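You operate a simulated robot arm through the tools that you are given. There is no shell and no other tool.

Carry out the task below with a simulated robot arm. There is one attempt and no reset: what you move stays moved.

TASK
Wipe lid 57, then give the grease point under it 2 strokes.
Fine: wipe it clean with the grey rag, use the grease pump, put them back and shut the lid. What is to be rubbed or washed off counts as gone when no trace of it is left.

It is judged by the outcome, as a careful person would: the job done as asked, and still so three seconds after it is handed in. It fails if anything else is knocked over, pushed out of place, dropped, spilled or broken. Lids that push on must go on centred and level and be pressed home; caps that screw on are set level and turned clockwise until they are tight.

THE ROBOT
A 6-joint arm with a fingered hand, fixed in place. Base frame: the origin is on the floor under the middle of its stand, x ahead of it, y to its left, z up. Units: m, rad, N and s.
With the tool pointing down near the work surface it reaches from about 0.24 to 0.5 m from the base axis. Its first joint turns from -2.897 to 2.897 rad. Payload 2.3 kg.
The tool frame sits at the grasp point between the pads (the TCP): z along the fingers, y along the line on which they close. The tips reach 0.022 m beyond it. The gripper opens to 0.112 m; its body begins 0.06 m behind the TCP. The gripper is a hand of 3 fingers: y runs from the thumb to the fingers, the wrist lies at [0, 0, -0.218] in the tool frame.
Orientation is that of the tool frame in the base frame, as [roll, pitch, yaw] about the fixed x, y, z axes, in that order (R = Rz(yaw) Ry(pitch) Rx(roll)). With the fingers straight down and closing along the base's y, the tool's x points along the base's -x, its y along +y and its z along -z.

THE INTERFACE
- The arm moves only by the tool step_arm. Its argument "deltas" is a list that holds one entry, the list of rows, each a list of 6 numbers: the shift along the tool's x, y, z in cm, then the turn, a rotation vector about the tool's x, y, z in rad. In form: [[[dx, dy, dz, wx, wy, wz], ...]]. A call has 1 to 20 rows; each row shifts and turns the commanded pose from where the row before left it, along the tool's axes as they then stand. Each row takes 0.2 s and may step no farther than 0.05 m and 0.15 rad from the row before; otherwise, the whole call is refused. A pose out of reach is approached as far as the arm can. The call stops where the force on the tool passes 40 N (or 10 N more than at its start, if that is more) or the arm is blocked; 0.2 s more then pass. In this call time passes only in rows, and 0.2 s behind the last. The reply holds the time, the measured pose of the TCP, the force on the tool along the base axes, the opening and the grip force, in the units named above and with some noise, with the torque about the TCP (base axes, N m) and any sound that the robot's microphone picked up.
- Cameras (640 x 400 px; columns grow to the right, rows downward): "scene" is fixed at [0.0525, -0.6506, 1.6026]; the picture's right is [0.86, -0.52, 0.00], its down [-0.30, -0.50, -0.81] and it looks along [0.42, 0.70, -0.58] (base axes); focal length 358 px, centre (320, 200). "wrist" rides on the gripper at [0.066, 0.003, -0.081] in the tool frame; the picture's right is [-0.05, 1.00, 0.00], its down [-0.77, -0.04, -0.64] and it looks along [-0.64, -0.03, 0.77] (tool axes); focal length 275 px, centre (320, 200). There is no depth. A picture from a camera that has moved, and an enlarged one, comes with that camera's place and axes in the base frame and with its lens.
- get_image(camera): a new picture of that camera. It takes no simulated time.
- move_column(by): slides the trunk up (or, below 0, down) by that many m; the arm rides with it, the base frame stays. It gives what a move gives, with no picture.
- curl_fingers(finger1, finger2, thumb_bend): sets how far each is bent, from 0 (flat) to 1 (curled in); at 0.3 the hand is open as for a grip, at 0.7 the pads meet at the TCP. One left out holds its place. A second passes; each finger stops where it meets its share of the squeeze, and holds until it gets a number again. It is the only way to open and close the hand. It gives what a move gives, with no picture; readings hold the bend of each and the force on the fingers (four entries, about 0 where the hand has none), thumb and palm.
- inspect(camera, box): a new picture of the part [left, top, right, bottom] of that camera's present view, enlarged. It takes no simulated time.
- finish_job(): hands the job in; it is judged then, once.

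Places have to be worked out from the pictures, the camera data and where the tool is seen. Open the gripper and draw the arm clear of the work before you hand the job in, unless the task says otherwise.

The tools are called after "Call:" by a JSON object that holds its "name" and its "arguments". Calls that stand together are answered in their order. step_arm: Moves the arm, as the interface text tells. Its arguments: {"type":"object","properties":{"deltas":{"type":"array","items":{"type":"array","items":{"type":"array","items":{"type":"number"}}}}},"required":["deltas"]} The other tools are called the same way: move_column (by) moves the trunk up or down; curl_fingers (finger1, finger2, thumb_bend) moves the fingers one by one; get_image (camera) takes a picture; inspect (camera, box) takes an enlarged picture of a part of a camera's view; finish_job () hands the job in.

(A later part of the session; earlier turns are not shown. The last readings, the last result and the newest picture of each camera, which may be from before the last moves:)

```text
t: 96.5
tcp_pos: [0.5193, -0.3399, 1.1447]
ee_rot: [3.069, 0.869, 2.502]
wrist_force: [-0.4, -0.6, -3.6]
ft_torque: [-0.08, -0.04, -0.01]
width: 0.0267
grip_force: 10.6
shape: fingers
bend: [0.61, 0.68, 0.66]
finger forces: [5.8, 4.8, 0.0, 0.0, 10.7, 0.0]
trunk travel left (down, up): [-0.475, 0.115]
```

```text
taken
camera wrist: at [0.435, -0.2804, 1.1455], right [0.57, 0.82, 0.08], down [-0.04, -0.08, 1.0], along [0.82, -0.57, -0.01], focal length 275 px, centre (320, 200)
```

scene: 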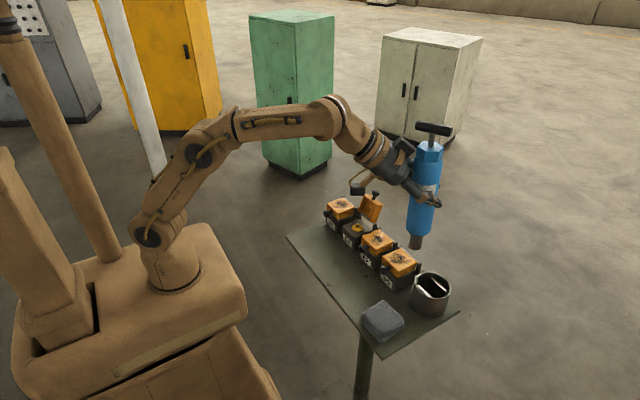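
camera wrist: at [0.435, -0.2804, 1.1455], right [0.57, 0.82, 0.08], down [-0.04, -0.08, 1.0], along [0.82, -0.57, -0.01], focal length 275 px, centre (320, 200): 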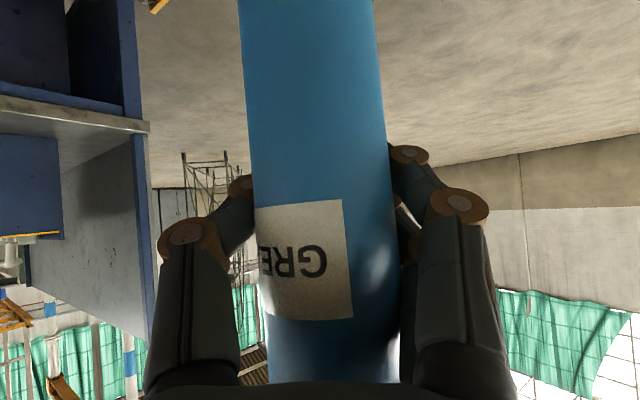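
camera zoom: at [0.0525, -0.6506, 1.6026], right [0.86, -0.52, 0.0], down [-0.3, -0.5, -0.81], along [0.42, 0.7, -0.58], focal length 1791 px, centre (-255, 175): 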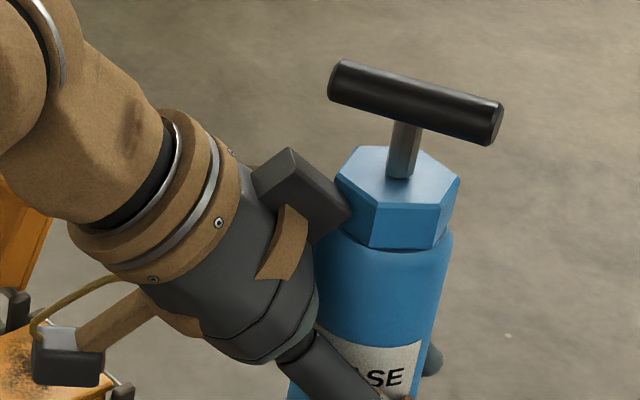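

The pump tipped back about 2.6° again and is now about 1 cm off toward the robot. I raise the trunk 5 cm, then lower and shift the arm (+10 mm x) and bring the pump upright, keeping the arm from over-stretching.

Call:
{"name": "move_column", "arguments": {"by": 0.05}}

Call:
{"name": "step_arm", "arguments": {"deltas": [[[1.66, 0.21, 1.94, 0, 0, 0], [1.66, 0.21, 1.94, 0, 0, 0], [0, 0, 0, 0.0103, 0.044, -0.009]]]}}

Call:
{"name": "inspect", "arguments": {"camera": "scene", "box": [395, 250, 475, 320]}}

Call:
{"name": "inspect", "arguments": {"camera": "scene", "box": [390, 165, 480, 245]}}

```text
t: 97.4
tcp_pos: [0.5208, -0.341, 1.196]
ee_rot: [3.068, 0.869, 2.503]
wrist_force: [-0.6, -0.3, -3.5]
ft_torque: [-0.01, -0.02, 0.0]
width: 0.0266
grip_force: 10.9
shape: fingers
bend: [0.61, 0.68, 0.66]
finger forces: [6.0, 4.8, 0.0, 0.0, 10.6, 0.0]
trunk travel left (down, up): [-0.525, 0.065]
```

```text
t: 98.2
tcp_pos: [0.5303, -0.3395, 1.1455]
ee_rot: [3.091, 0.827, 2.521]
wrist_force: [0.4, 0.1, -2.5]
ft_torque: [-0.04, -0.03, 0.0]
width: 0.0265
grip_force: 10.2
shape: fingers
bend: [0.61, 0.68, 0.66]
finger forces: [5.9, 4.9, 0.0, 0.0, 10.4, 0.0]
trunk travel left (down, up): [-0.525, 0.065]
```

```text
5.71 times, centred on (435, 285) of scene
camera zoom: at [0.0525, -0.6506, 1.6026], right [0.86, -0.52, 0.0], down [-0.3, -0.5, -0.81], along [0.42, 0.7, -0.58], focal length 2046 px, centre (-337, -286)
```

zoom: 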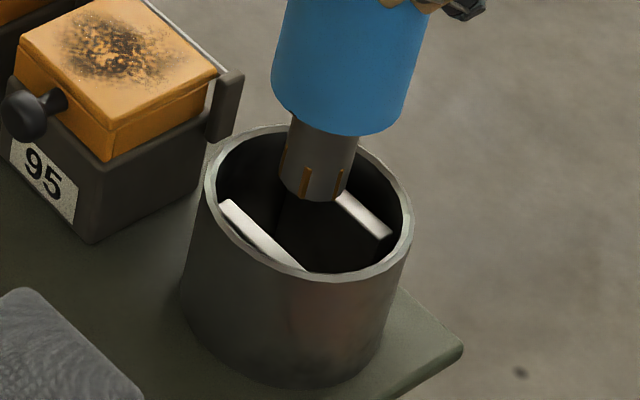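

```text
5.00 times, centred on (435, 205) of scene
camera zoom: at [0.0525, -0.6506, 1.6026], right [0.86, -0.52, 0.0], down [-0.3, -0.5, -0.81], along [0.42, 0.7, -0.58], focal length 1791 px, centre (-255, 175)
```

zoom: 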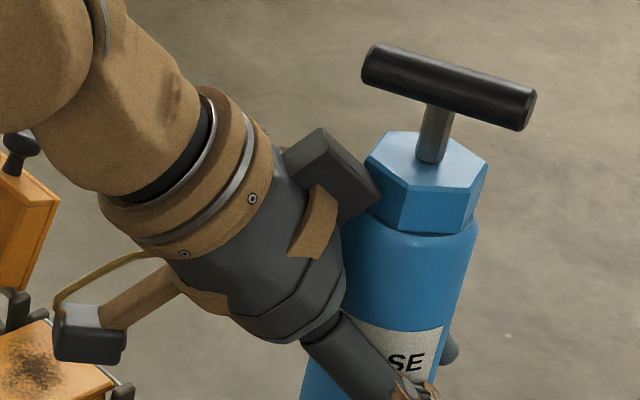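

Upright and centred over the cup (within ~1 mm). I lower with the trunk by 2.5 cm and check.

Call:
{"name": "move_column", "arguments": {"by": -0.025}}

Call:
{"name": "inspect", "arguments": {"camera": "scene", "box": [395, 250, 475, 320]}}

```text
t: 98.9
tcp_pos: [0.53, -0.3391, 1.1204]
ee_rot: [3.092, 0.826, 2.519]
wrist_force: [-0.7, 0.6, -4.2]
ft_torque: [-0.05, -0.01, 0.01]
width: 0.0265
grip_force: 11.1
shape: fingers
bend: [0.61, 0.68, 0.66]
finger forces: [5.9, 4.9, 0.1, 0.1, 10.4, 0.1]
trunk travel left (down, up): [-0.5, 0.09]
```

```text
5.71 times, centred on (435, 285) of scene
camera zoom: at [0.0525, -0.6506, 1.6026], right [0.86, -0.52, 0.0], down [-0.3, -0.5, -0.81], along [0.42, 0.7, -0.58], focal length 2046 px, centre (-337, -286)
```

zoom: 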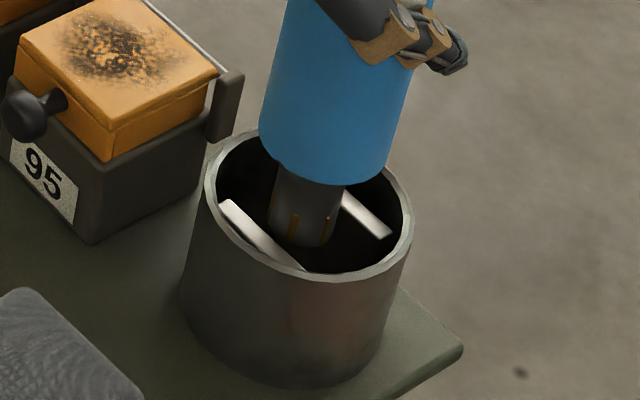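

No contact yet; the nozzle appears to have entered between the ribs. I continue down 1.5 cm.

Call:
{"name": "move_column", "arguments": {"by": -0.012}}

Call:
{"name": "inspect", "arguments": {"camera": "scene", "box": [395, 250, 475, 320]}}

```text
t: 99.5
tcp_pos: [0.53, -0.339, 1.1089]
ee_rot: [3.091, 0.826, 2.523]
wrist_force: [-0.1, 0.2, -3.4]
ft_torque: [-0.04, 0.01, 0.0]
width: 0.0267
grip_force: 10.7
shape: fingers
bend: [0.61, 0.68, 0.66]
finger forces: [5.9, 4.9, 0.1, 0.0, 10.5, 0.0]
trunk travel left (down, up): [-0.488, 0.102]
```

```text
5.71 times, centred on (435, 285) of scene
camera zoom: at [0.0525, -0.6506, 1.6026], right [0.86, -0.52, 0.0], down [-0.3, -0.5, -0.81], along [0.42, 0.7, -0.58], focal length 2046 px, centre (-337, -286)
```

zoom: 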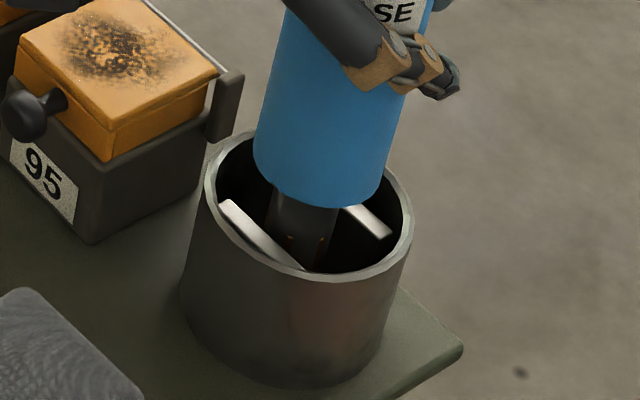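

It passes between the ribs. Further down in steps, watching force.

Call:
{"name": "move_column", "arguments": {"by": -0.015}}

Call:
{"name": "inspect", "arguments": {"camera": "scene", "box": [370, 210, 480, 320]}}

```text
t: 100.1
tcp_pos: [0.5304, -0.3383, 1.094]
ee_rot: [3.09, 0.826, 2.521]
wrist_force: [-0.2, -0.5, -4.2]
ft_torque: [-0.03, -0.05, -0.01]
width: 0.0263
grip_force: 10.3
shape: fingers
bend: [0.61, 0.68, 0.66]
finger forces: [5.9, 4.9, 0.0, 0.1, 10.4, 0.0]
trunk travel left (down, up): [-0.473, 0.117]
```

```text
3.64 times, centred on (425, 265) of scene
camera zoom: at [0.0525, -0.6506, 1.6026], right [0.86, -0.52, 0.0], down [-0.3, -0.5, -0.81], along [0.42, 0.7, -0.58], focal length 1302 px, centre (-62, -36)
```

zoom: 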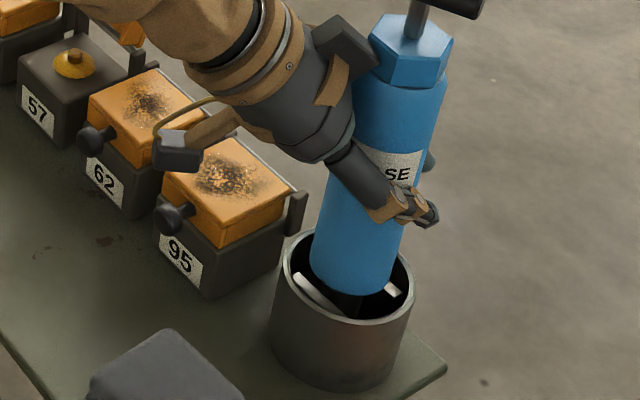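

Going well. About 2 cm remain; I go on in smaller steps until the pump stands on its seat.

Call:
{"name": "move_column", "arguments": {"by": -0.012}}

Call:
{"name": "move_column", "arguments": {"by": -0.005}}

Call:
{"name": "inspect", "arguments": {"camera": "scene", "box": [370, 210, 480, 320]}}

```text
t: 100.7
tcp_pos: [0.5297, -0.338, 1.081]
ee_rot: [3.091, 0.826, 2.52]
wrist_force: [-0.1, -0.1, -4.0]
ft_torque: [-0.03, -0.03, -0.02]
width: 0.0265
grip_force: 10.6
shape: fingers
bend: [0.61, 0.68, 0.66]
finger forces: [5.9, 4.9, 0.1, 0.0, 10.5, 0.0]
trunk travel left (down, up): [-0.461, 0.129]
```

```text
t: 101.2
tcp_pos: [0.5287, -0.3381, 1.0791]
ee_rot: [3.09, 0.831, 2.522]
wrist_force: [-1.2, -1.8, 7.7]
ft_torque: [0.09, -0.09, 0.02]
width: 0.0267
grip_force: 11.1
shape: fingers
bend: [0.61, 0.68, 0.66]
finger forces: [6.5, 4.0, 0.1, 0.1, 11.8, 0.0]
trunk travel left (down, up): [-0.456, 0.134]
```

```text
3.64 times, centred on (425, 265) of scene
camera zoom: at [0.0525, -0.6506, 1.6026], right [0.86, -0.52, 0.0], down [-0.3, -0.5, -0.81], along [0.42, 0.7, -0.58], focal length 1302 px, centre (-62, -36)
```

zoom: 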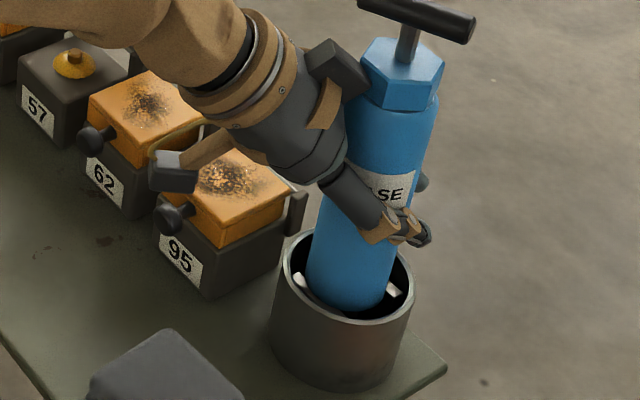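

The pump is standing on its seat (12 N of contact). I compare with its original picture, then open the hand.

Call:
{"name": "inspect", "arguments": {"camera": "scene", "box": [400, 260, 465, 325]}}

Call:
{"name": "curl_fingers", "arguments": {"finger1": 0.5, "finger2": 0.5, "thumb_bend": 0.5}}

Call:
{"name": "inspect", "arguments": {"camera": "scene", "box": [370, 190, 480, 320]}}

```text
6.15 times, centred on (432, 292) of scene
camera zoom: at [0.0525, -0.6506, 1.6026], right [0.86, -0.52, 0.0], down [-0.3, -0.5, -0.81], along [0.42, 0.7, -0.58], focal length 2204 px, centre (-372, -369)
```

zoom: 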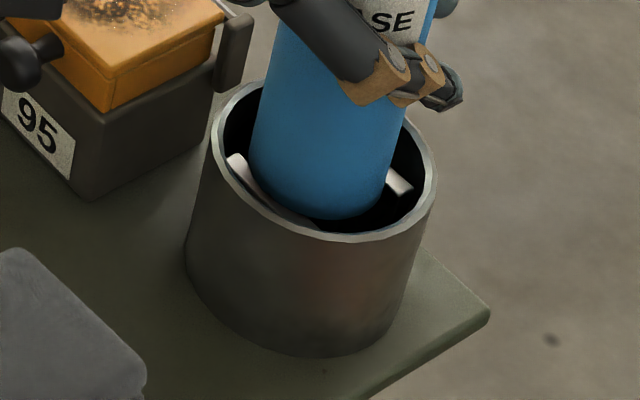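

```text
t: 102.2
tcp_pos: [0.5293, -0.3384, 1.0771]
ee_rot: [3.091, 0.827, 2.521]
wrist_force: [0.4, -0.8, 0.7]
ft_torque: [0.02, -0.04, 0.02]
width: 0.054
grip_force: 0.0
shape: fingers
bend: [0.5, 0.5, 0.5]
finger forces: [0.0, 0.1, 0.0, 0.0, 0.0, 0.0]
trunk travel left (down, up): [-0.456, 0.134]
```

```text
3.08 times, centred on (425, 255) of scene
camera zoom: at [0.0525, -0.6506, 1.6026], right [0.86, -0.52, 0.0], down [-0.3, -0.5, -0.81], along [0.42, 0.7, -0.58], focal length 1102 px, centre (-3, 31)
```

zoom: 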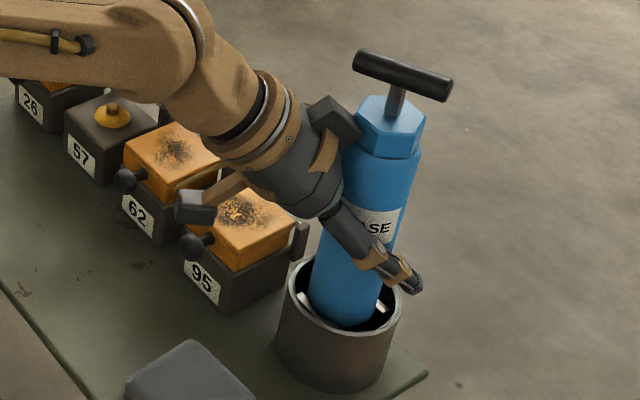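

The pump sits in its cup just as before. I open fully and draw back horizontally, then look.

Call:
{"name": "curl_fingers", "arguments": {"finger1": 0.3, "finger2": 0.3, "thumb_bend": 0.3}}

Call:
{"name": "inspect", "arguments": {"camera": "scene", "box": [370, 190, 480, 320]}}

Call:
{"name": "get_image", "arguments": {"camera": "wrist"}}

```text
t: 103.2
tcp_pos: [0.5292, -0.3391, 1.0767]
ee_rot: [3.091, 0.828, 2.52]
wrist_force: [0.1, -0.5, 0.0]
ft_torque: [0.01, -0.01, -0.02]
width: 0.1111
grip_force: 0.0
shape: fingers
bend: [0.3, 0.3, 0.3]
finger forces: [0.1, 0.0, 0.0, 0.0, 0.0, 0.0]
trunk travel left (down, up): [-0.456, 0.134]
```

```text
3.08 times, centred on (425, 255) of scene
camera zoom: at [0.0525, -0.6506, 1.6026], right [0.86, -0.52, 0.0], down [-0.3, -0.5, -0.81], along [0.42, 0.7, -0.58], focal length 1102 px, centre (-3, 31)
```

zoom: 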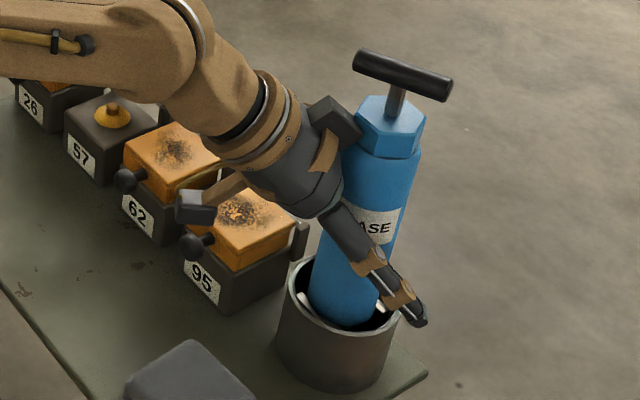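

```text
taken
camera wrist: at [0.445, -0.279, 1.0822], right [0.58, 0.81, 0.07], down [0.01, -0.09, 1.0], along [0.82, -0.57, -0.06], focal length 275 px, centre (320, 200)
```

wrist: 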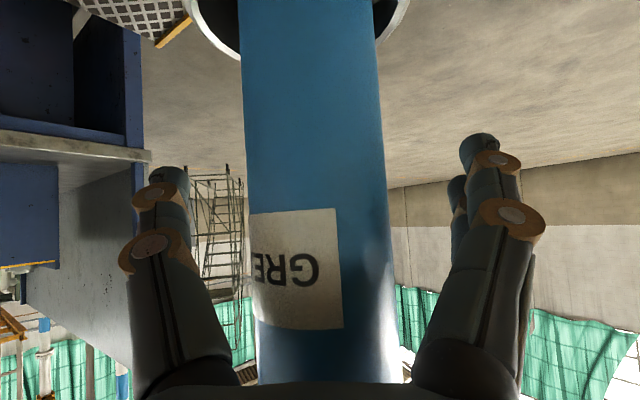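

Hand fully open with clearance all round. I back away horizontally 6 cm, then rise.

Call:
{"name": "step_arm", "arguments": {"deltas": [[[2.03, 0.11, -2.2, 0, 0, 0], [2.03, 0.11, -2.2, 0, 0, 0], [1.0, 0.1, -4.0, 0, 0, 0], [0, 0, -4.5, 0, 0, 0]]]}}

Call:
{"name": "get_image", "arguments": {"camera": "scene"}}

Call:
{"name": "inspect", "arguments": {"camera": "scene", "box": [280, 180, 480, 360]}}

```text
t: 104.2
tcp_pos: [0.4226, -0.2649, 1.1285]
ee_rot: [3.091, 0.827, 2.521]
wrist_force: [-0.5, -0.4, 0.0]
ft_torque: [0.0, -0.01, -0.01]
width: 0.1113
grip_force: 0.2
shape: fingers
bend: [0.3, 0.3, 0.3]
finger forces: [0.0, 0.0, 0.0, 0.0, 0.0, 0.0]
trunk travel left (down, up): [-0.456, 0.134]
```

```text
taken
```

scene: 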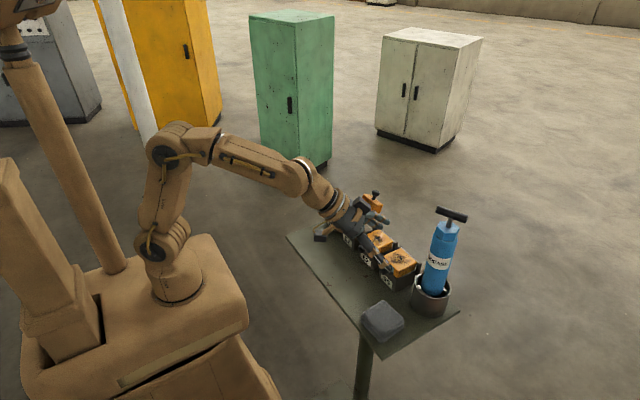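

```text
2.22 times, centred on (380, 270) of scene
camera zoom: at [0.0525, -0.6506, 1.6026], right [0.86, -0.52, 0.0], down [-0.3, -0.5, -0.81], along [0.42, 0.7, -0.58], focal length 796 px, centre (187, 44)
```

zoom: 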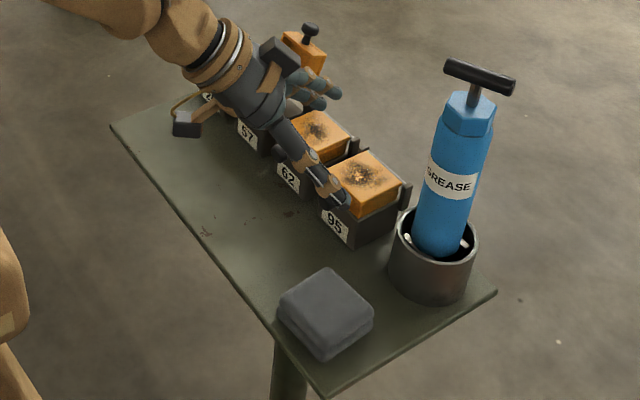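

Rag and pump are back in place. Now the lid: I raise the trunk, swing over in front of lid 57 while squaring the hand, at safe height.

Call:
{"name": "move_column", "arguments": {"by": 0.069}}

Call:
{"name": "step_arm", "arguments": {"deltas": [[[0.84, 3.19, -0.17, -0.076, 0, -0.0699], [0.61, 3.25, 0.08, -0.076, 0, -0.0699], [0.39, 3.27, 0.32, -0.076, 0, -0.0699], [0.16, 3.25, 0.56, -0.076, 0, -0.0699], [-0.06, 3.21, 0.82, -0.076, 0, -0.0699], [-0.29, 3.11, 1.05, -0.076, 0, -0.0699], [0, 0, 0, 0.05, 0.1, 0], [0, 0, 0, 0, 0.145, 0]]]}}

Call:
{"name": "curl_fingers", "arguments": {"finger1": 0.5, "finger2": 0.5, "thumb_bend": 0.5}}

Call:
{"name": "get_image", "arguments": {"camera": "wrist"}}

Call:
{"name": "get_image", "arguments": {"camera": "scene"}}

```text
t: 105.3
tcp_pos: [0.4228, -0.2661, 1.1963]
ee_rot: [3.091, 0.827, 2.52]
wrist_force: [-1.2, 0.1, 0.4]
ft_torque: [0.01, -0.01, -0.04]
width: 0.1115
grip_force: 0.1
shape: fingers
bend: [0.3, 0.3, 0.3]
finger forces: [0.1, 0.0, 0.0, 0.0, 0.0, 0.1]
trunk travel left (down, up): [-0.525, 0.065]
```

```text
t: 107.1
tcp_pos: [0.4938, -0.0833, 1.1721]
ee_rot: [-3.134, 0.6, -3.138]
wrist_force: [0.1, 0.3, 0.9]
ft_torque: [0.01, 0.0, -0.01]
width: 0.1116
grip_force: 0.1
shape: fingers
bend: [0.3, 0.3, 0.3]
finger forces: [0.1, 0.0, 0.0, 0.0, 0.0, 0.0]
trunk travel left (down, up): [-0.525, 0.065]
```

```text
t: 108.1
tcp_pos: [0.4954, -0.0835, 1.174]
ee_rot: [-3.133, 0.603, -3.138]
wrist_force: [0.0, -0.7, -0.1]
ft_torque: [-0.01, -0.02, 0.0]
width: 0.0557
grip_force: 0.1
shape: fingers
bend: [0.5, 0.5, 0.5]
finger forces: [0.0, 0.0, 0.0, 0.0, 0.0, 0.1]
trunk travel left (down, up): [-0.525, 0.065]
```

```text
taken
camera wrist: at [0.3941, -0.0795, 1.2016], right [0.04, 1.0, 0.02], down [0.28, -0.03, 0.96], along [0.96, -0.03, -0.28], focal length 275 px, centre (320, 200)
```

wrist: 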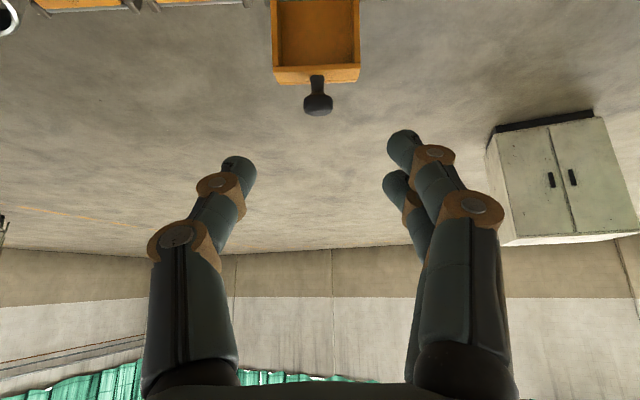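

```text
taken
```

scene: 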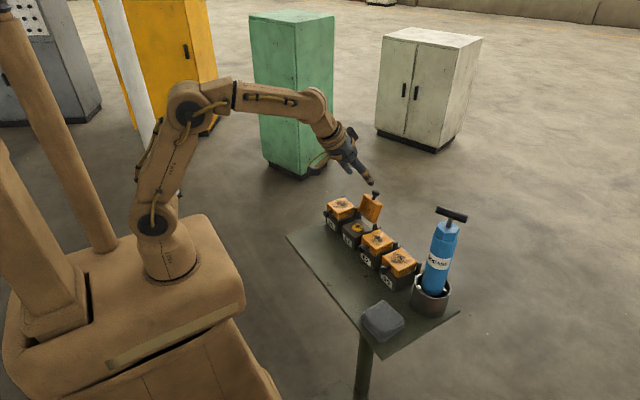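

The knob of lid 57 is straight ahead along the fingers (about 9 cm). I advance 6 cm and check.

Call:
{"name": "step_arm", "arguments": {"deltas": [[[-0.08, -0.02, 3.0, 0, 0, 0], [-0.08, -0.02, 3.0, 0, 0, 0]]]}}

Call:
{"name": "get_image", "arguments": {"camera": "wrist"}}

Call:
{"name": "inspect", "arguments": {"camera": "scene", "box": [325, 165, 415, 235]}}

```text
t: 108.7
tcp_pos: [0.5307, -0.0846, 1.1255]
ee_rot: [-3.133, 0.603, -3.139]
wrist_force: [-0.3, 0.0, -1.5]
ft_torque: [0.02, 0.0, -0.02]
width: 0.0561
grip_force: 0.0
shape: fingers
bend: [0.5, 0.5, 0.5]
finger forces: [0.1, 0.0, 0.0, 0.1, 0.0, 0.0]
trunk travel left (down, up): [-0.525, 0.065]
```

```text
taken
camera wrist: at [0.4303, -0.0809, 1.1528], right [0.04, 1.0, 0.02], down [0.28, -0.03, 0.96], along [0.96, -0.03, -0.28], focal length 275 px, centre (320, 200)
```

wrist: 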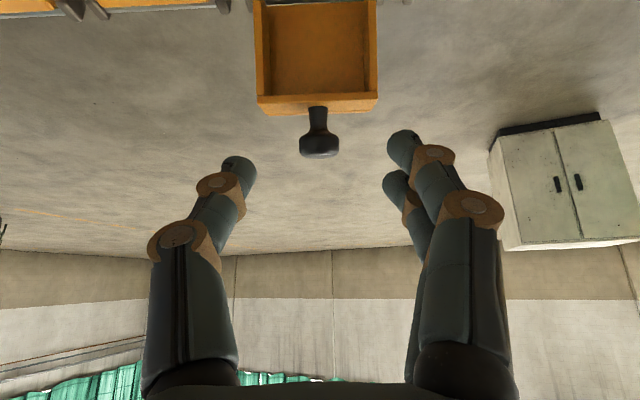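

```text
5.71 times, centred on (370, 200) of scene
camera zoom: at [0.0525, -0.6506, 1.6026], right [0.86, -0.52, 0.0], down [-0.3, -0.5, -0.81], along [0.42, 0.7, -0.58], focal length 2046 px, centre (34, 200)
```

zoom: 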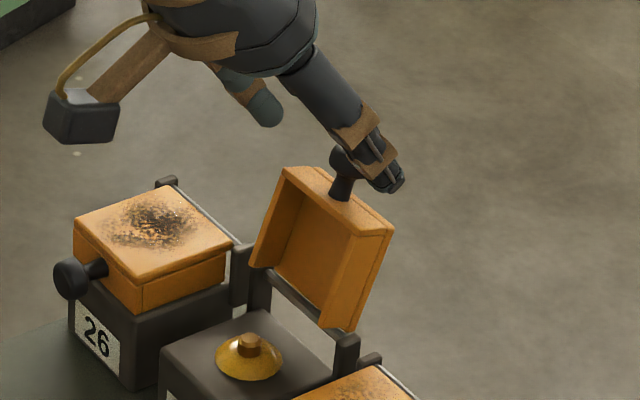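

The two wrist views put the knob head at (0.555, -0.084, 1.088). I advance the last 3.1 cm and close on it.

Call:
{"name": "step_arm", "arguments": {"deltas": [[[0.05, 0, 1.6, 0, 0, 0], [0.05, 0, 1.5, 0, 0, 0]]]}}

Call:
{"name": "curl_fingers", "arguments": {"finger1": 0.63, "finger2": 0.63, "thumb_bend": 0.63}}

Call:
{"name": "inspect", "arguments": {"camera": "wrist", "box": [220, 60, 440, 240]}}

Call:
{"name": "inspect", "arguments": {"camera": "scene", "box": [325, 165, 415, 235]}}

```text
t: 109.3
tcp_pos: [0.5469, -0.0839, 1.0986]
ee_rot: [-3.132, 0.602, -3.136]
wrist_force: [-0.2, 0.2, 0.2]
ft_torque: [-0.04, -0.04, -0.01]
width: 0.0561
grip_force: 0.0
shape: fingers
bend: [0.5, 0.5, 0.5]
finger forces: [0.1, 0.1, 0.0, 0.0, 0.1, 0.0]
trunk travel left (down, up): [-0.525, 0.065]
```

```text
t: 110.3
tcp_pos: [0.5457, -0.0833, 1.0989]
ee_rot: [-3.131, 0.602, -3.136]
wrist_force: [2.5, 4.8, 6.9]
ft_torque: [0.27, -0.08, -0.01]
width: 0.0279
grip_force: 4.4
shape: fingers
bend: [0.58, 0.63, 0.63]
finger forces: [8.5, 0.0, 0.0, 0.0, 0.1, 0.0]
trunk travel left (down, up): [-0.525, 0.065]
```

```text
2.22 times, centred on (330, 150) of wrist
camera zoom: at [0.4462, -0.0795, 1.1274], right [0.04, 1.0, 0.02], down [0.27, -0.03, 0.96], along [0.96, -0.03, -0.28], focal length 612 px, centre (298, 311)
```

zoom: 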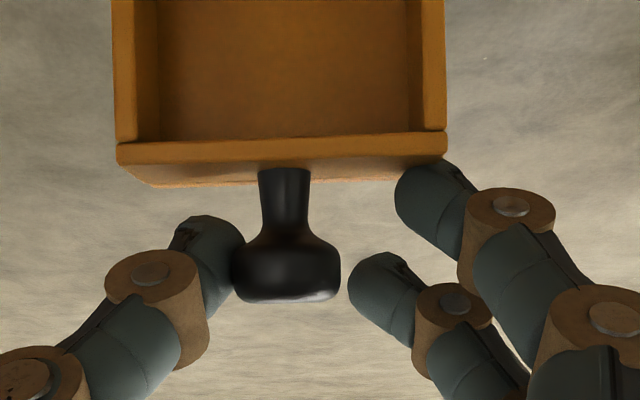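

```text
5.71 times, centred on (370, 200) of scene
camera zoom: at [0.0525, -0.6506, 1.6026], right [0.86, -0.52, 0.0], down [-0.3, -0.5, -0.81], along [0.42, 0.7, -0.58], focal length 2046 px, centre (34, 200)
```

zoom: 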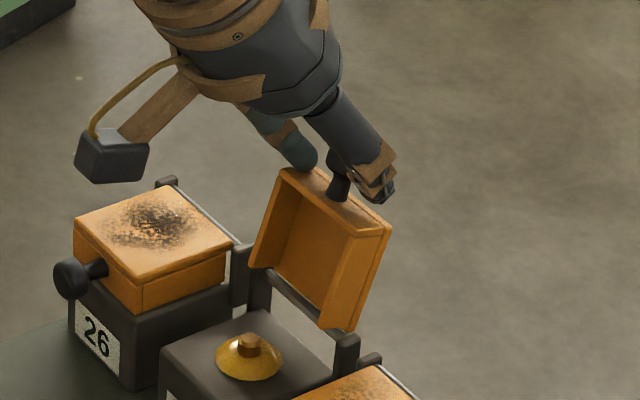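

Finger 1 is catching the lid's edge. I open finger 1 out of the way and pinch the knob with thumb and finger 2 only.

Call:
{"name": "curl_fingers", "arguments": {"finger1": 0.35, "finger2": 0.66, "thumb_bend": 0.64}}

Call:
{"name": "inspect", "arguments": {"camera": "wrist", "box": [220, 60, 440, 240]}}

```text
t: 111.3
tcp_pos: [0.5468, -0.0847, 1.0982]
ee_rot: [-3.133, 0.601, -3.136]
wrist_force: [0.7, 0.6, 0.1]
ft_torque: [-0.01, 0.01, 0.03]
width: 0.0567
grip_force: 0.0
shape: fingers
bend: [0.35, 0.66, 0.64]
finger forces: [0.0, 0.0, 0.0, 0.0, 0.0, 0.1]
trunk travel left (down, up): [-0.525, 0.065]
```

```text
2.22 times, centred on (330, 150) of wrist
camera zoom: at [0.4465, -0.0808, 1.1269], right [0.04, 1.0, 0.02], down [0.28, -0.03, 0.96], along [0.96, -0.03, -0.28], focal length 612 px, centre (298, 311)
```

zoom: 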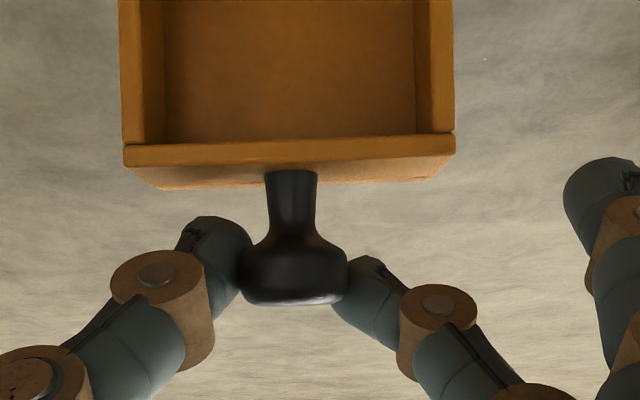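

Thumb and finger 2 flank the knob head. I close both a little further to pinch it.

Call:
{"name": "curl_fingers", "arguments": {"finger2": 0.73, "thumb_bend": 0.69}}

Call:
{"name": "inspect", "arguments": {"camera": "wrist", "box": [220, 60, 440, 240]}}

```text
t: 112.3
tcp_pos: [0.5465, -0.0831, 1.0987]
ee_rot: [-3.132, 0.602, -3.138]
wrist_force: [-0.6, -0.7, -1.9]
ft_torque: [-0.04, 0.01, 0.0]
width: 0.0535
grip_force: 2.6
shape: fingers
bend: [0.35, 0.71, 0.68]
finger forces: [0.0, 2.1, 0.0, 0.0, 2.6, 0.0]
trunk travel left (down, up): [-0.525, 0.065]
```

```text
2.22 times, centred on (330, 150) of wrist
camera zoom: at [0.4466, -0.081, 1.1268], right [0.04, 1.0, 0.02], down [0.28, -0.03, 0.96], along [0.96, -0.03, -0.28], focal length 612 px, centre (298, 311)
```

zoom: 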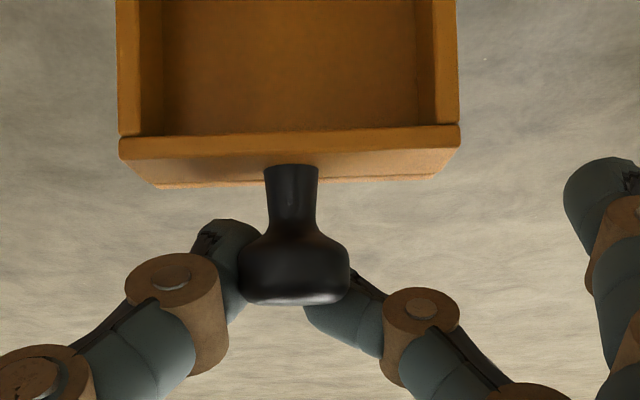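

Thumb and finger 2 are hooked behind the knob head. I pull along the closing arc to bring the lid up to about vertical.

Call:
{"name": "step_arm", "arguments": {"deltas": [[[0.82, 0, -0.86, 0, 0, 0], [0.93, 0, -0.73, 0, 0, 0]]]}}

Call:
{"name": "inspect", "arguments": {"camera": "wrist", "box": [220, 60, 440, 240]}}

Call:
{"name": "inspect", "arguments": {"camera": "scene", "box": [325, 165, 415, 235]}}

```text
t: 112.9
tcp_pos: [0.5224, -0.0854, 1.1008]
ee_rot: [-3.134, 0.604, -3.137]
wrist_force: [-0.3, -1.0, -0.4]
ft_torque: [-0.02, 0.04, -0.03]
width: 0.0528
grip_force: 0.4
shape: fingers
bend: [0.35, 0.73, 0.68]
finger forces: [0.1, 0.4, 0.0, 0.1, 1.5, 0.0]
trunk travel left (down, up): [-0.525, 0.065]
```

```text
2.22 times, centred on (330, 150) of wrist
camera zoom: at [0.4229, -0.0814, 1.1298], right [0.04, 1.0, 0.02], down [0.28, -0.03, 0.96], along [0.96, -0.03, -0.28], focal length 612 px, centre (298, 311)
```

zoom: 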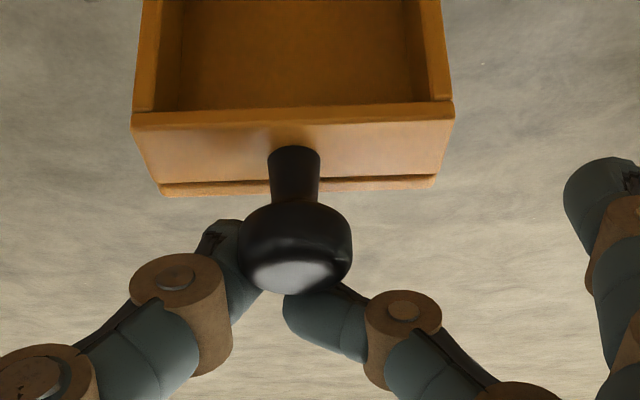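

```text
5.71 times, centred on (370, 200) of scene
camera zoom: at [0.0525, -0.6506, 1.6026], right [0.86, -0.52, 0.0], down [-0.3, -0.5, -0.81], along [0.42, 0.7, -0.58], focal length 2046 px, centre (34, 200)
```

zoom: 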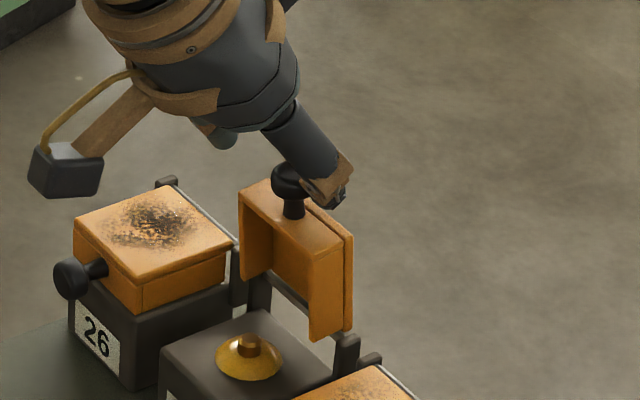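

The lid is upright and follows. I continue pulling over, checking whether it stays against the fingers.

Call:
{"name": "step_arm", "arguments": {"deltas": [[[1.03, 0, -0.58, 0, 0, 0], [1.11, 0, -0.41, 0, 0, 0]]]}}

Call:
{"name": "inspect", "arguments": {"camera": "wrist", "box": [220, 60, 440, 240]}}

Call:
{"name": "inspect", "arguments": {"camera": "scene", "box": [325, 165, 415, 235]}}

```text
t: 113.5
tcp_pos: [0.5005, -0.0846, 1.0978]
ee_rot: [-3.133, 0.602, -3.136]
wrist_force: [-0.4, -0.2, -0.6]
ft_torque: [0.03, -0.01, 0.0]
width: 0.0507
grip_force: 0.3
shape: fingers
bend: [0.35, 0.73, 0.69]
finger forces: [0.1, 0.0, 0.1, 0.0, 0.1, 0.1]
trunk travel left (down, up): [-0.525, 0.065]
```

```text
2.22 times, centred on (330, 150) of wrist
camera zoom: at [0.3998, -0.0806, 1.1256], right [0.04, 1.0, 0.02], down [0.28, -0.03, 0.96], along [0.96, -0.03, -0.28], focal length 612 px, centre (298, 311)
```

zoom: 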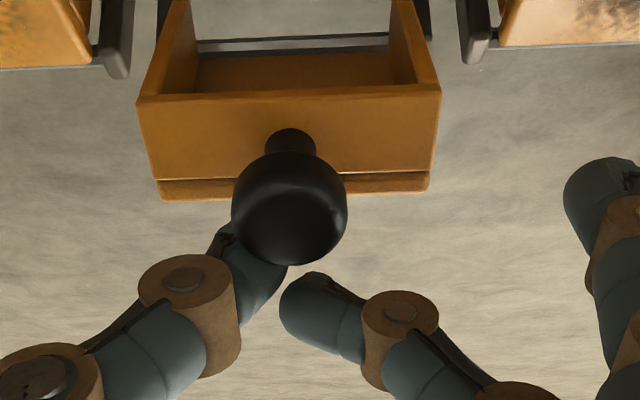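

```text
5.71 times, centred on (370, 200) of scene
camera zoom: at [0.0525, -0.6506, 1.6026], right [0.86, -0.52, 0.0], down [-0.3, -0.5, -0.81], along [0.42, 0.7, -0.58], focal length 2046 px, centre (34, 200)
```

zoom: 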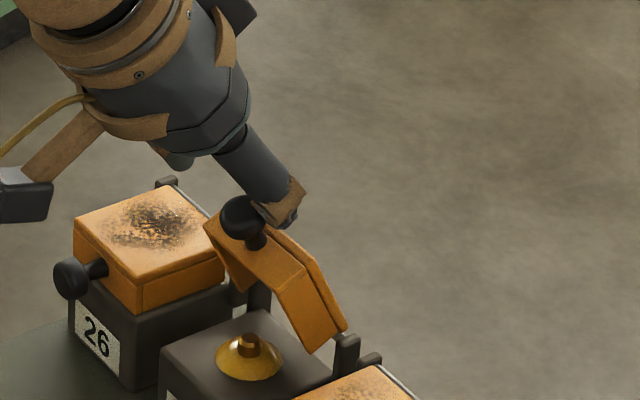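

The lid stays where it is put (hinge friction), now about 65°. I keep pushing the knob along the arc.

Call:
{"name": "step_arm", "arguments": {"deltas": [[[1.15, 0, -0.25, 0, 0, 0], [1.19, 0, -0.08, 0, 0, 0]]]}}

Call:
{"name": "inspect", "arguments": {"camera": "wrist", "box": [220, 60, 440, 240]}}

Call:
{"name": "inspect", "arguments": {"camera": "scene", "box": [325, 165, 415, 235]}}

```text
t: 114.1
tcp_pos: [0.4784, -0.0834, 1.0867]
ee_rot: [-3.133, 0.603, -3.138]
wrist_force: [0.8, -0.6, -0.6]
ft_torque: [0.0, 0.0, -0.03]
width: 0.0506
grip_force: 0.0
shape: fingers
bend: [0.35, 0.73, 0.69]
finger forces: [0.0, 0.0, 0.0, 0.0, 0.0, 0.0]
trunk travel left (down, up): [-0.525, 0.065]
```

```text
2.22 times, centred on (330, 150) of wrist
camera zoom: at [0.3784, -0.0802, 1.115], right [0.04, 1.0, 0.02], down [0.28, -0.03, 0.96], along [0.96, -0.03, -0.28], focal length 612 px, centre (298, 311)
```

zoom: 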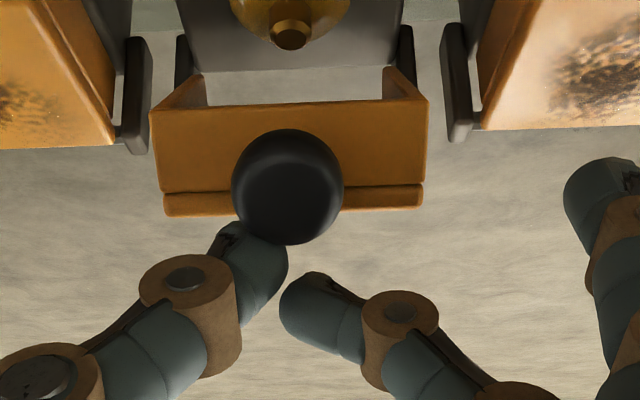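

```text
5.71 times, centred on (370, 200) of scene
camera zoom: at [0.0525, -0.6506, 1.6026], right [0.86, -0.52, 0.0], down [-0.3, -0.5, -0.81], along [0.42, 0.7, -0.58], focal length 2046 px, centre (34, 200)
```

zoom: 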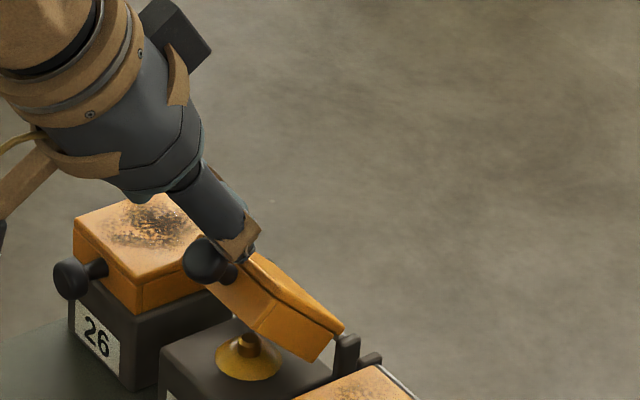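

The lid is at about 45° and following the thumb. I bring finger 1 in a bit so it stays clear of box 26, and continue down.

Call:
{"name": "curl_fingers", "arguments": {"finger1": 0.54}}

Call:
{"name": "step_arm", "arguments": {"deltas": [[[1.18, 0, 0.11, 0, 0, 0], [1.15, 0, 0.28, 0, 0, 0]]]}}

Call:
{"name": "inspect", "arguments": {"camera": "wrist", "box": [220, 60, 440, 240]}}

Call:
{"name": "inspect", "arguments": {"camera": "scene", "box": [305, 165, 415, 250]}}

```text
t: 115.1
tcp_pos: [0.4782, -0.0833, 1.0859]
ee_rot: [-3.131, 0.602, -3.139]
wrist_force: [0.5, -0.5, 0.3]
ft_torque: [0.0, -0.02, -0.01]
width: 0.0247
grip_force: 0.1
shape: fingers
bend: [0.54, 0.73, 0.69]
finger forces: [0.0, 0.1, 0.0, 0.0, 0.1, 0.0]
trunk travel left (down, up): [-0.525, 0.065]
```

```text
t: 115.7
tcp_pos: [0.4622, -0.0845, 1.0707]
ee_rot: [-3.133, 0.602, -3.138]
wrist_force: [0.5, 0.2, -0.5]
ft_torque: [0.0, 0.0, -0.01]
width: 0.0246
grip_force: 0.1
shape: fingers
bend: [0.54, 0.73, 0.69]
finger forces: [0.0, 0.1, 0.0, 0.1, 0.1, 0.0]
trunk travel left (down, up): [-0.525, 0.065]
```

```text
2.22 times, centred on (330, 150) of wrist
camera zoom: at [0.3618, -0.0807, 1.0987], right [0.04, 1.0, 0.02], down [0.28, -0.03, 0.96], along [0.96, -0.03, -0.28], focal length 612 px, centre (298, 311)
```

zoom: 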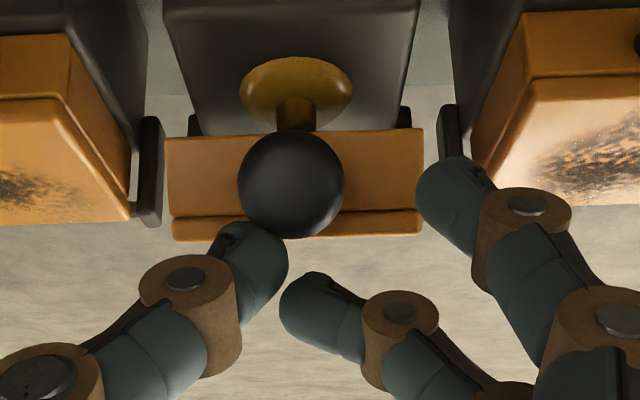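

```text
4.71 times, centred on (360, 208) of scene
camera zoom: at [0.0525, -0.6506, 1.6026], right [0.86, -0.52, 0.0], down [-0.3, -0.5, -0.81], along [0.42, 0.7, -0.58], focal length 1685 px, centre (132, 165)
```

zoom: 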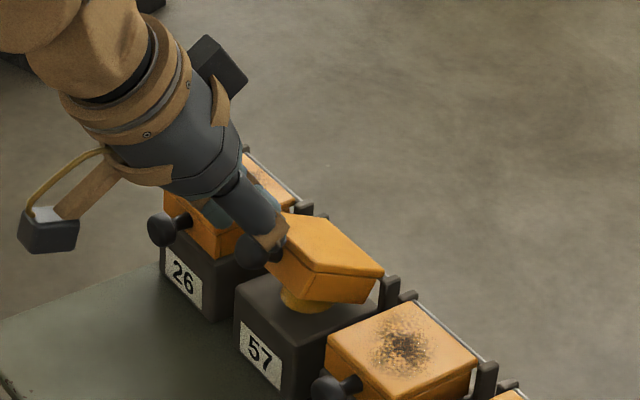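

About 30° now. I continue two more steps.

Call:
{"name": "step_arm", "arguments": {"deltas": [[[1.1, 0, 0.45, 0, 0, 0], [1.01, 0, 0.61, 0, 0, 0]]]}}

Call:
{"name": "inspect", "arguments": {"camera": "wrist", "box": [220, 60, 440, 240]}}

Call:
{"name": "inspect", "arguments": {"camera": "scene", "box": [305, 175, 415, 260]}}

```text
t: 116.3
tcp_pos: [0.4503, -0.084, 1.0497]
ee_rot: [-3.132, 0.601, -3.136]
wrist_force: [0.5, -0.4, 0.1]
ft_torque: [0.02, 0.0, -0.03]
width: 0.0246
grip_force: 0.1
shape: fingers
bend: [0.54, 0.73, 0.69]
finger forces: [0.0, 0.1, 0.0, 0.1, 0.0, 0.0]
trunk travel left (down, up): [-0.525, 0.065]
```

```text
2.22 times, centred on (330, 150) of wrist
camera zoom: at [0.3501, -0.0808, 1.0781], right [0.04, 1.0, 0.02], down [0.28, -0.03, 0.96], along [0.96, -0.03, -0.28], focal length 612 px, centre (298, 311)
```

zoom: 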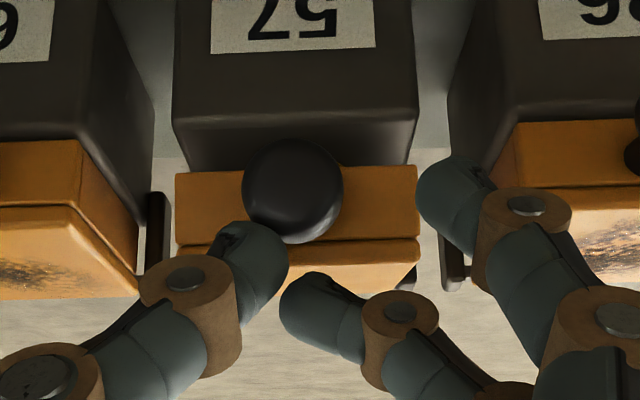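

```text
4.71 times, centred on (360, 218) of scene
camera zoom: at [0.0525, -0.6506, 1.6026], right [0.86, -0.52, 0.0], down [-0.3, -0.5, -0.81], along [0.42, 0.7, -0.58], focal length 1685 px, centre (132, 118)
```

zoom: 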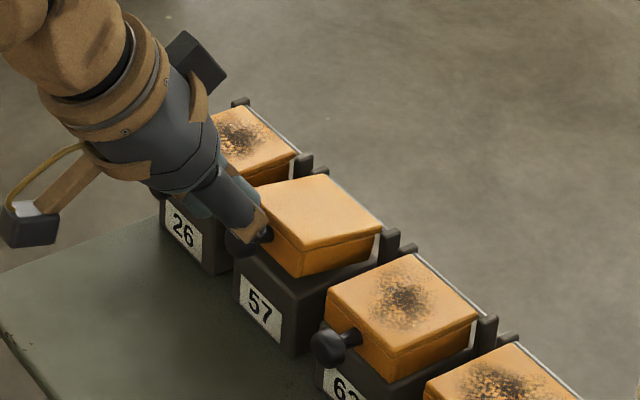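

Nearly closed. I follow down with the next small steps until the lid seats, watching the force.

Call:
{"name": "step_arm", "arguments": {"deltas": [[[0.6, 0, 0.5, 0, 0, 0]]]}}

Call:
{"name": "step_arm", "arguments": {"deltas": [[[0.35, 0, 0.35, 0, 0, 0]]]}}

Call:
{"name": "inspect", "arguments": {"camera": "wrist", "box": [220, 60, 440, 240]}}

Call:
{"name": "inspect", "arguments": {"camera": "scene", "box": [305, 175, 415, 260]}}

```text
t: 116.7
tcp_pos: [0.4473, -0.0836, 1.043]
ee_rot: [-3.134, 0.6, -3.138]
wrist_force: [-0.4, 1.0, 0.0]
ft_torque: [0.01, 0.02, 0.0]
width: 0.0249
grip_force: 0.0
shape: fingers
bend: [0.54, 0.73, 0.69]
finger forces: [0.0, 0.0, 0.0, 0.1, 0.0, 0.0]
trunk travel left (down, up): [-0.525, 0.065]
```

```text
t: 117.1
tcp_pos: [0.4473, -0.0846, 1.0375]
ee_rot: [-3.131, 0.602, -3.137]
wrist_force: [0.1, 0.1, 0.4]
ft_torque: [0.02, 0.02, -0.02]
width: 0.0247
grip_force: 0.1
shape: fingers
bend: [0.54, 0.73, 0.69]
finger forces: [0.0, 0.0, 0.0, 0.0, 0.0, 0.1]
trunk travel left (down, up): [-0.525, 0.065]
```

```text
2.22 times, centred on (330, 150) of wrist
camera zoom: at [0.347, -0.0808, 1.0659], right [0.04, 1.0, 0.02], down [0.28, -0.03, 0.96], along [0.96, -0.03, -0.28], focal length 612 px, centre (298, 311)
```

zoom: 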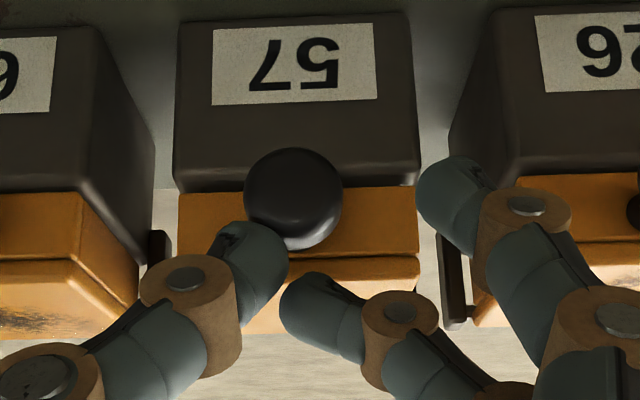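

```text
4.71 times, centred on (360, 218) of scene
camera zoom: at [0.0525, -0.6506, 1.6026], right [0.86, -0.52, 0.0], down [-0.3, -0.5, -0.81], along [0.42, 0.7, -0.58], focal length 1685 px, centre (132, 118)
```

zoom: 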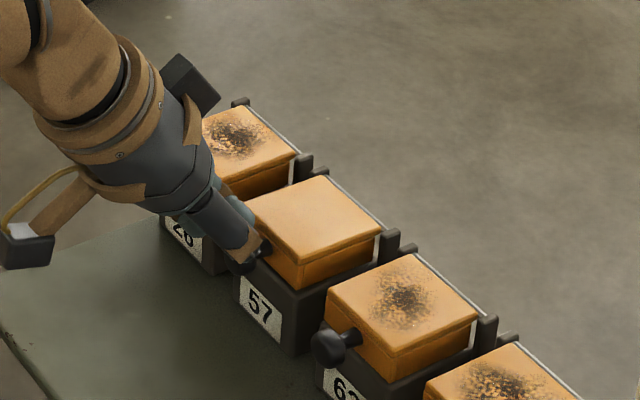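

It looks almost seated. I press on a little further to be sure, in 2 mm steps.

Call:
{"name": "step_arm", "arguments": {"deltas": [[[0.12, 0, 0.17, 0, 0, 0]]]}}

Call:
{"name": "step_arm", "arguments": {"deltas": [[[0.12, 0, 0.17, 0, 0, 0]]]}}

Call:
{"name": "inspect", "arguments": {"camera": "scene", "box": [335, 205, 395, 255]}}

Call:
{"name": "inspect", "arguments": {"camera": "wrist", "box": [220, 60, 440, 240]}}

```text
t: 117.5
tcp_pos: [0.4455, -0.0851, 1.0349]
ee_rot: [-3.132, 0.601, -3.14]
wrist_force: [-0.6, 0.7, -0.2]
ft_torque: [-0.02, 0.01, -0.01]
width: 0.0245
grip_force: 0.0
shape: fingers
bend: [0.54, 0.73, 0.69]
finger forces: [0.0, 0.1, 0.0, 0.1, 0.0, 0.0]
trunk travel left (down, up): [-0.525, 0.065]
```

```text
t: 117.9
tcp_pos: [0.4474, -0.0838, 1.0327]
ee_rot: [-3.133, 0.598, -3.14]
wrist_force: [0.0, 0.3, 0.4]
ft_torque: [-0.01, -0.03, 0.01]
width: 0.0245
grip_force: 0.5
shape: fingers
bend: [0.54, 0.73, 0.69]
finger forces: [0.0, 0.0, 0.1, 0.0, 0.6, 0.0]
trunk travel left (down, up): [-0.525, 0.065]
```

```text
8.00 times, centred on (365, 230) of scene
camera zoom: at [0.0525, -0.6506, 1.6026], right [0.86, -0.52, 0.0], down [-0.3, -0.5, -0.81], along [0.42, 0.7, -0.58], focal length 2865 px, centre (-40, -40)
```

zoom: 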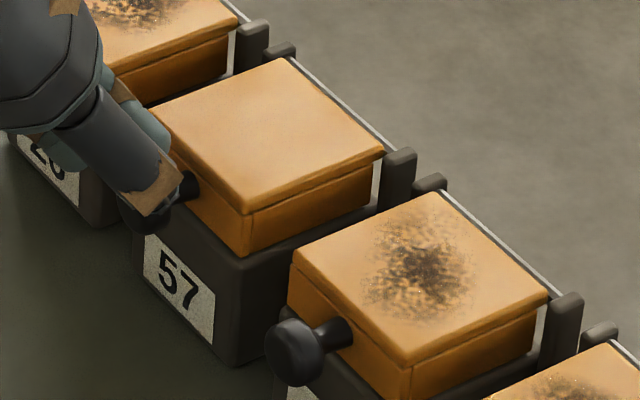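

```text
2.22 times, centred on (330, 150) of wrist
camera zoom: at [0.3478, -0.0805, 1.0628], right [0.04, 1.0, 0.02], down [0.28, -0.03, 0.96], along [0.96, -0.03, -0.28], focal length 612 px, centre (298, 311)
```

zoom: 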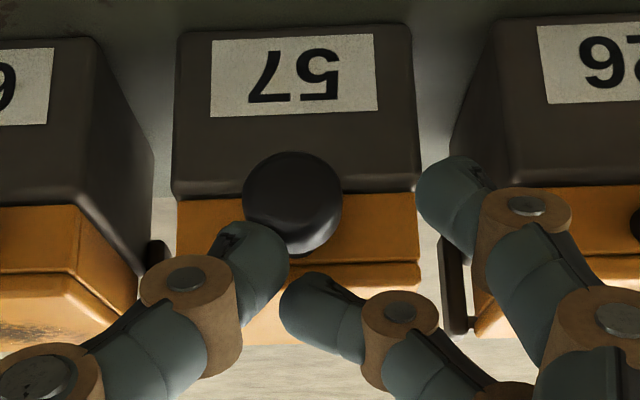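

The lid's outline matches the original closed picture exactly. One more light push to confirm it is firmly down.

Call:
{"name": "step_arm", "arguments": {"deltas": [[[0.1, 0, 0.15, 0, 0, 0]]]}}

Call:
{"name": "step_arm", "arguments": {"deltas": [[[0.1, 0, 0.15, 0, 0, 0]]]}}

```text
t: 118.3
tcp_pos: [0.4468, -0.0848, 1.0324]
ee_rot: [-3.131, 0.595, -3.137]
wrist_force: [0.2, 0.1, 1.3]
ft_torque: [-0.02, -0.02, -0.01]
width: 0.0245
grip_force: 1.2
shape: fingers
bend: [0.54, 0.73, 0.69]
finger forces: [0.0, 0.0, 0.0, 0.0, 1.8, 0.1]
trunk travel left (down, up): [-0.525, 0.065]
```

```text
t: 118.7
tcp_pos: [0.4477, -0.0843, 1.0324]
ee_rot: [-3.132, 0.595, -3.137]
wrist_force: [-0.9, -1.4, 2.2]
ft_torque: [-0.03, -0.01, 0.0]
width: 0.0245
grip_force: 1.2
shape: fingers
bend: [0.54, 0.73, 0.69]
finger forces: [0.1, 0.0, 0.0, 0.0, 2.0, 0.0]
out of reach, approached as far as the arm can: row 1
trunk travel left (down, up): [-0.525, 0.065]
```

The lid is shut and rests firmly. I lift the hand straight up off the knob, then draw back and open it.

Call:
{"name": "step_arm", "arguments": {"deltas": [[[-0.84, 0, -1.24, 0, 0, 0], [-1.69, 0, -2.48, 0, 0, 0], [-1.69, 0, -2.48, 0, 0, 0], [0, 0, -4.0, 0, 0, 0], [0, 0, -4.0, 0, 0, 0]]]}}

Call:
{"name": "get_image", "arguments": {"camera": "scene"}}

Call:
{"name": "inspect", "arguments": {"camera": "scene", "box": [335, 205, 395, 255]}}

```text
t: 119.9
tcp_pos: [0.4014, -0.0832, 1.1744]
ee_rot: [-3.134, 0.602, -3.138]
wrist_force: [-0.4, 0.1, 0.5]
ft_torque: [-0.01, -0.02, -0.05]
width: 0.0242
grip_force: 0.1
shape: fingers
bend: [0.54, 0.73, 0.69]
finger forces: [0.0, 0.0, 0.1, 0.0, 0.1, 0.1]
trunk travel left (down, up): [-0.525, 0.065]
```

```text
taken
```

scene: 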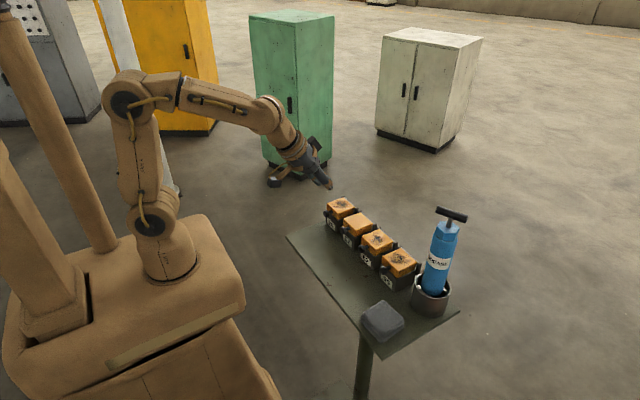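

```text
8.00 times, centred on (365, 230) of scene
camera zoom: at [0.0525, -0.6506, 1.6026], right [0.86, -0.52, 0.0], down [-0.3, -0.5, -0.81], along [0.42, 0.7, -0.58], focal length 2865 px, centre (-40, -40)
```

zoom: 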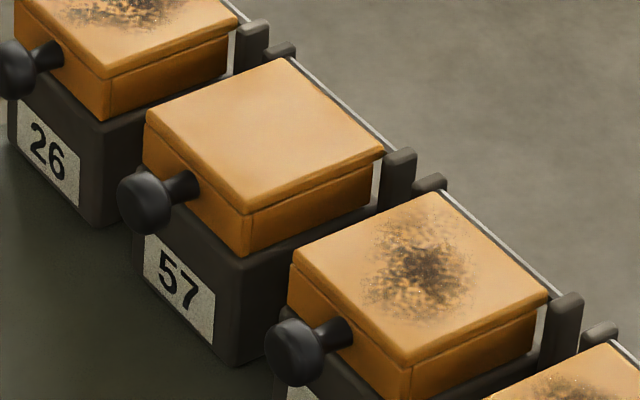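

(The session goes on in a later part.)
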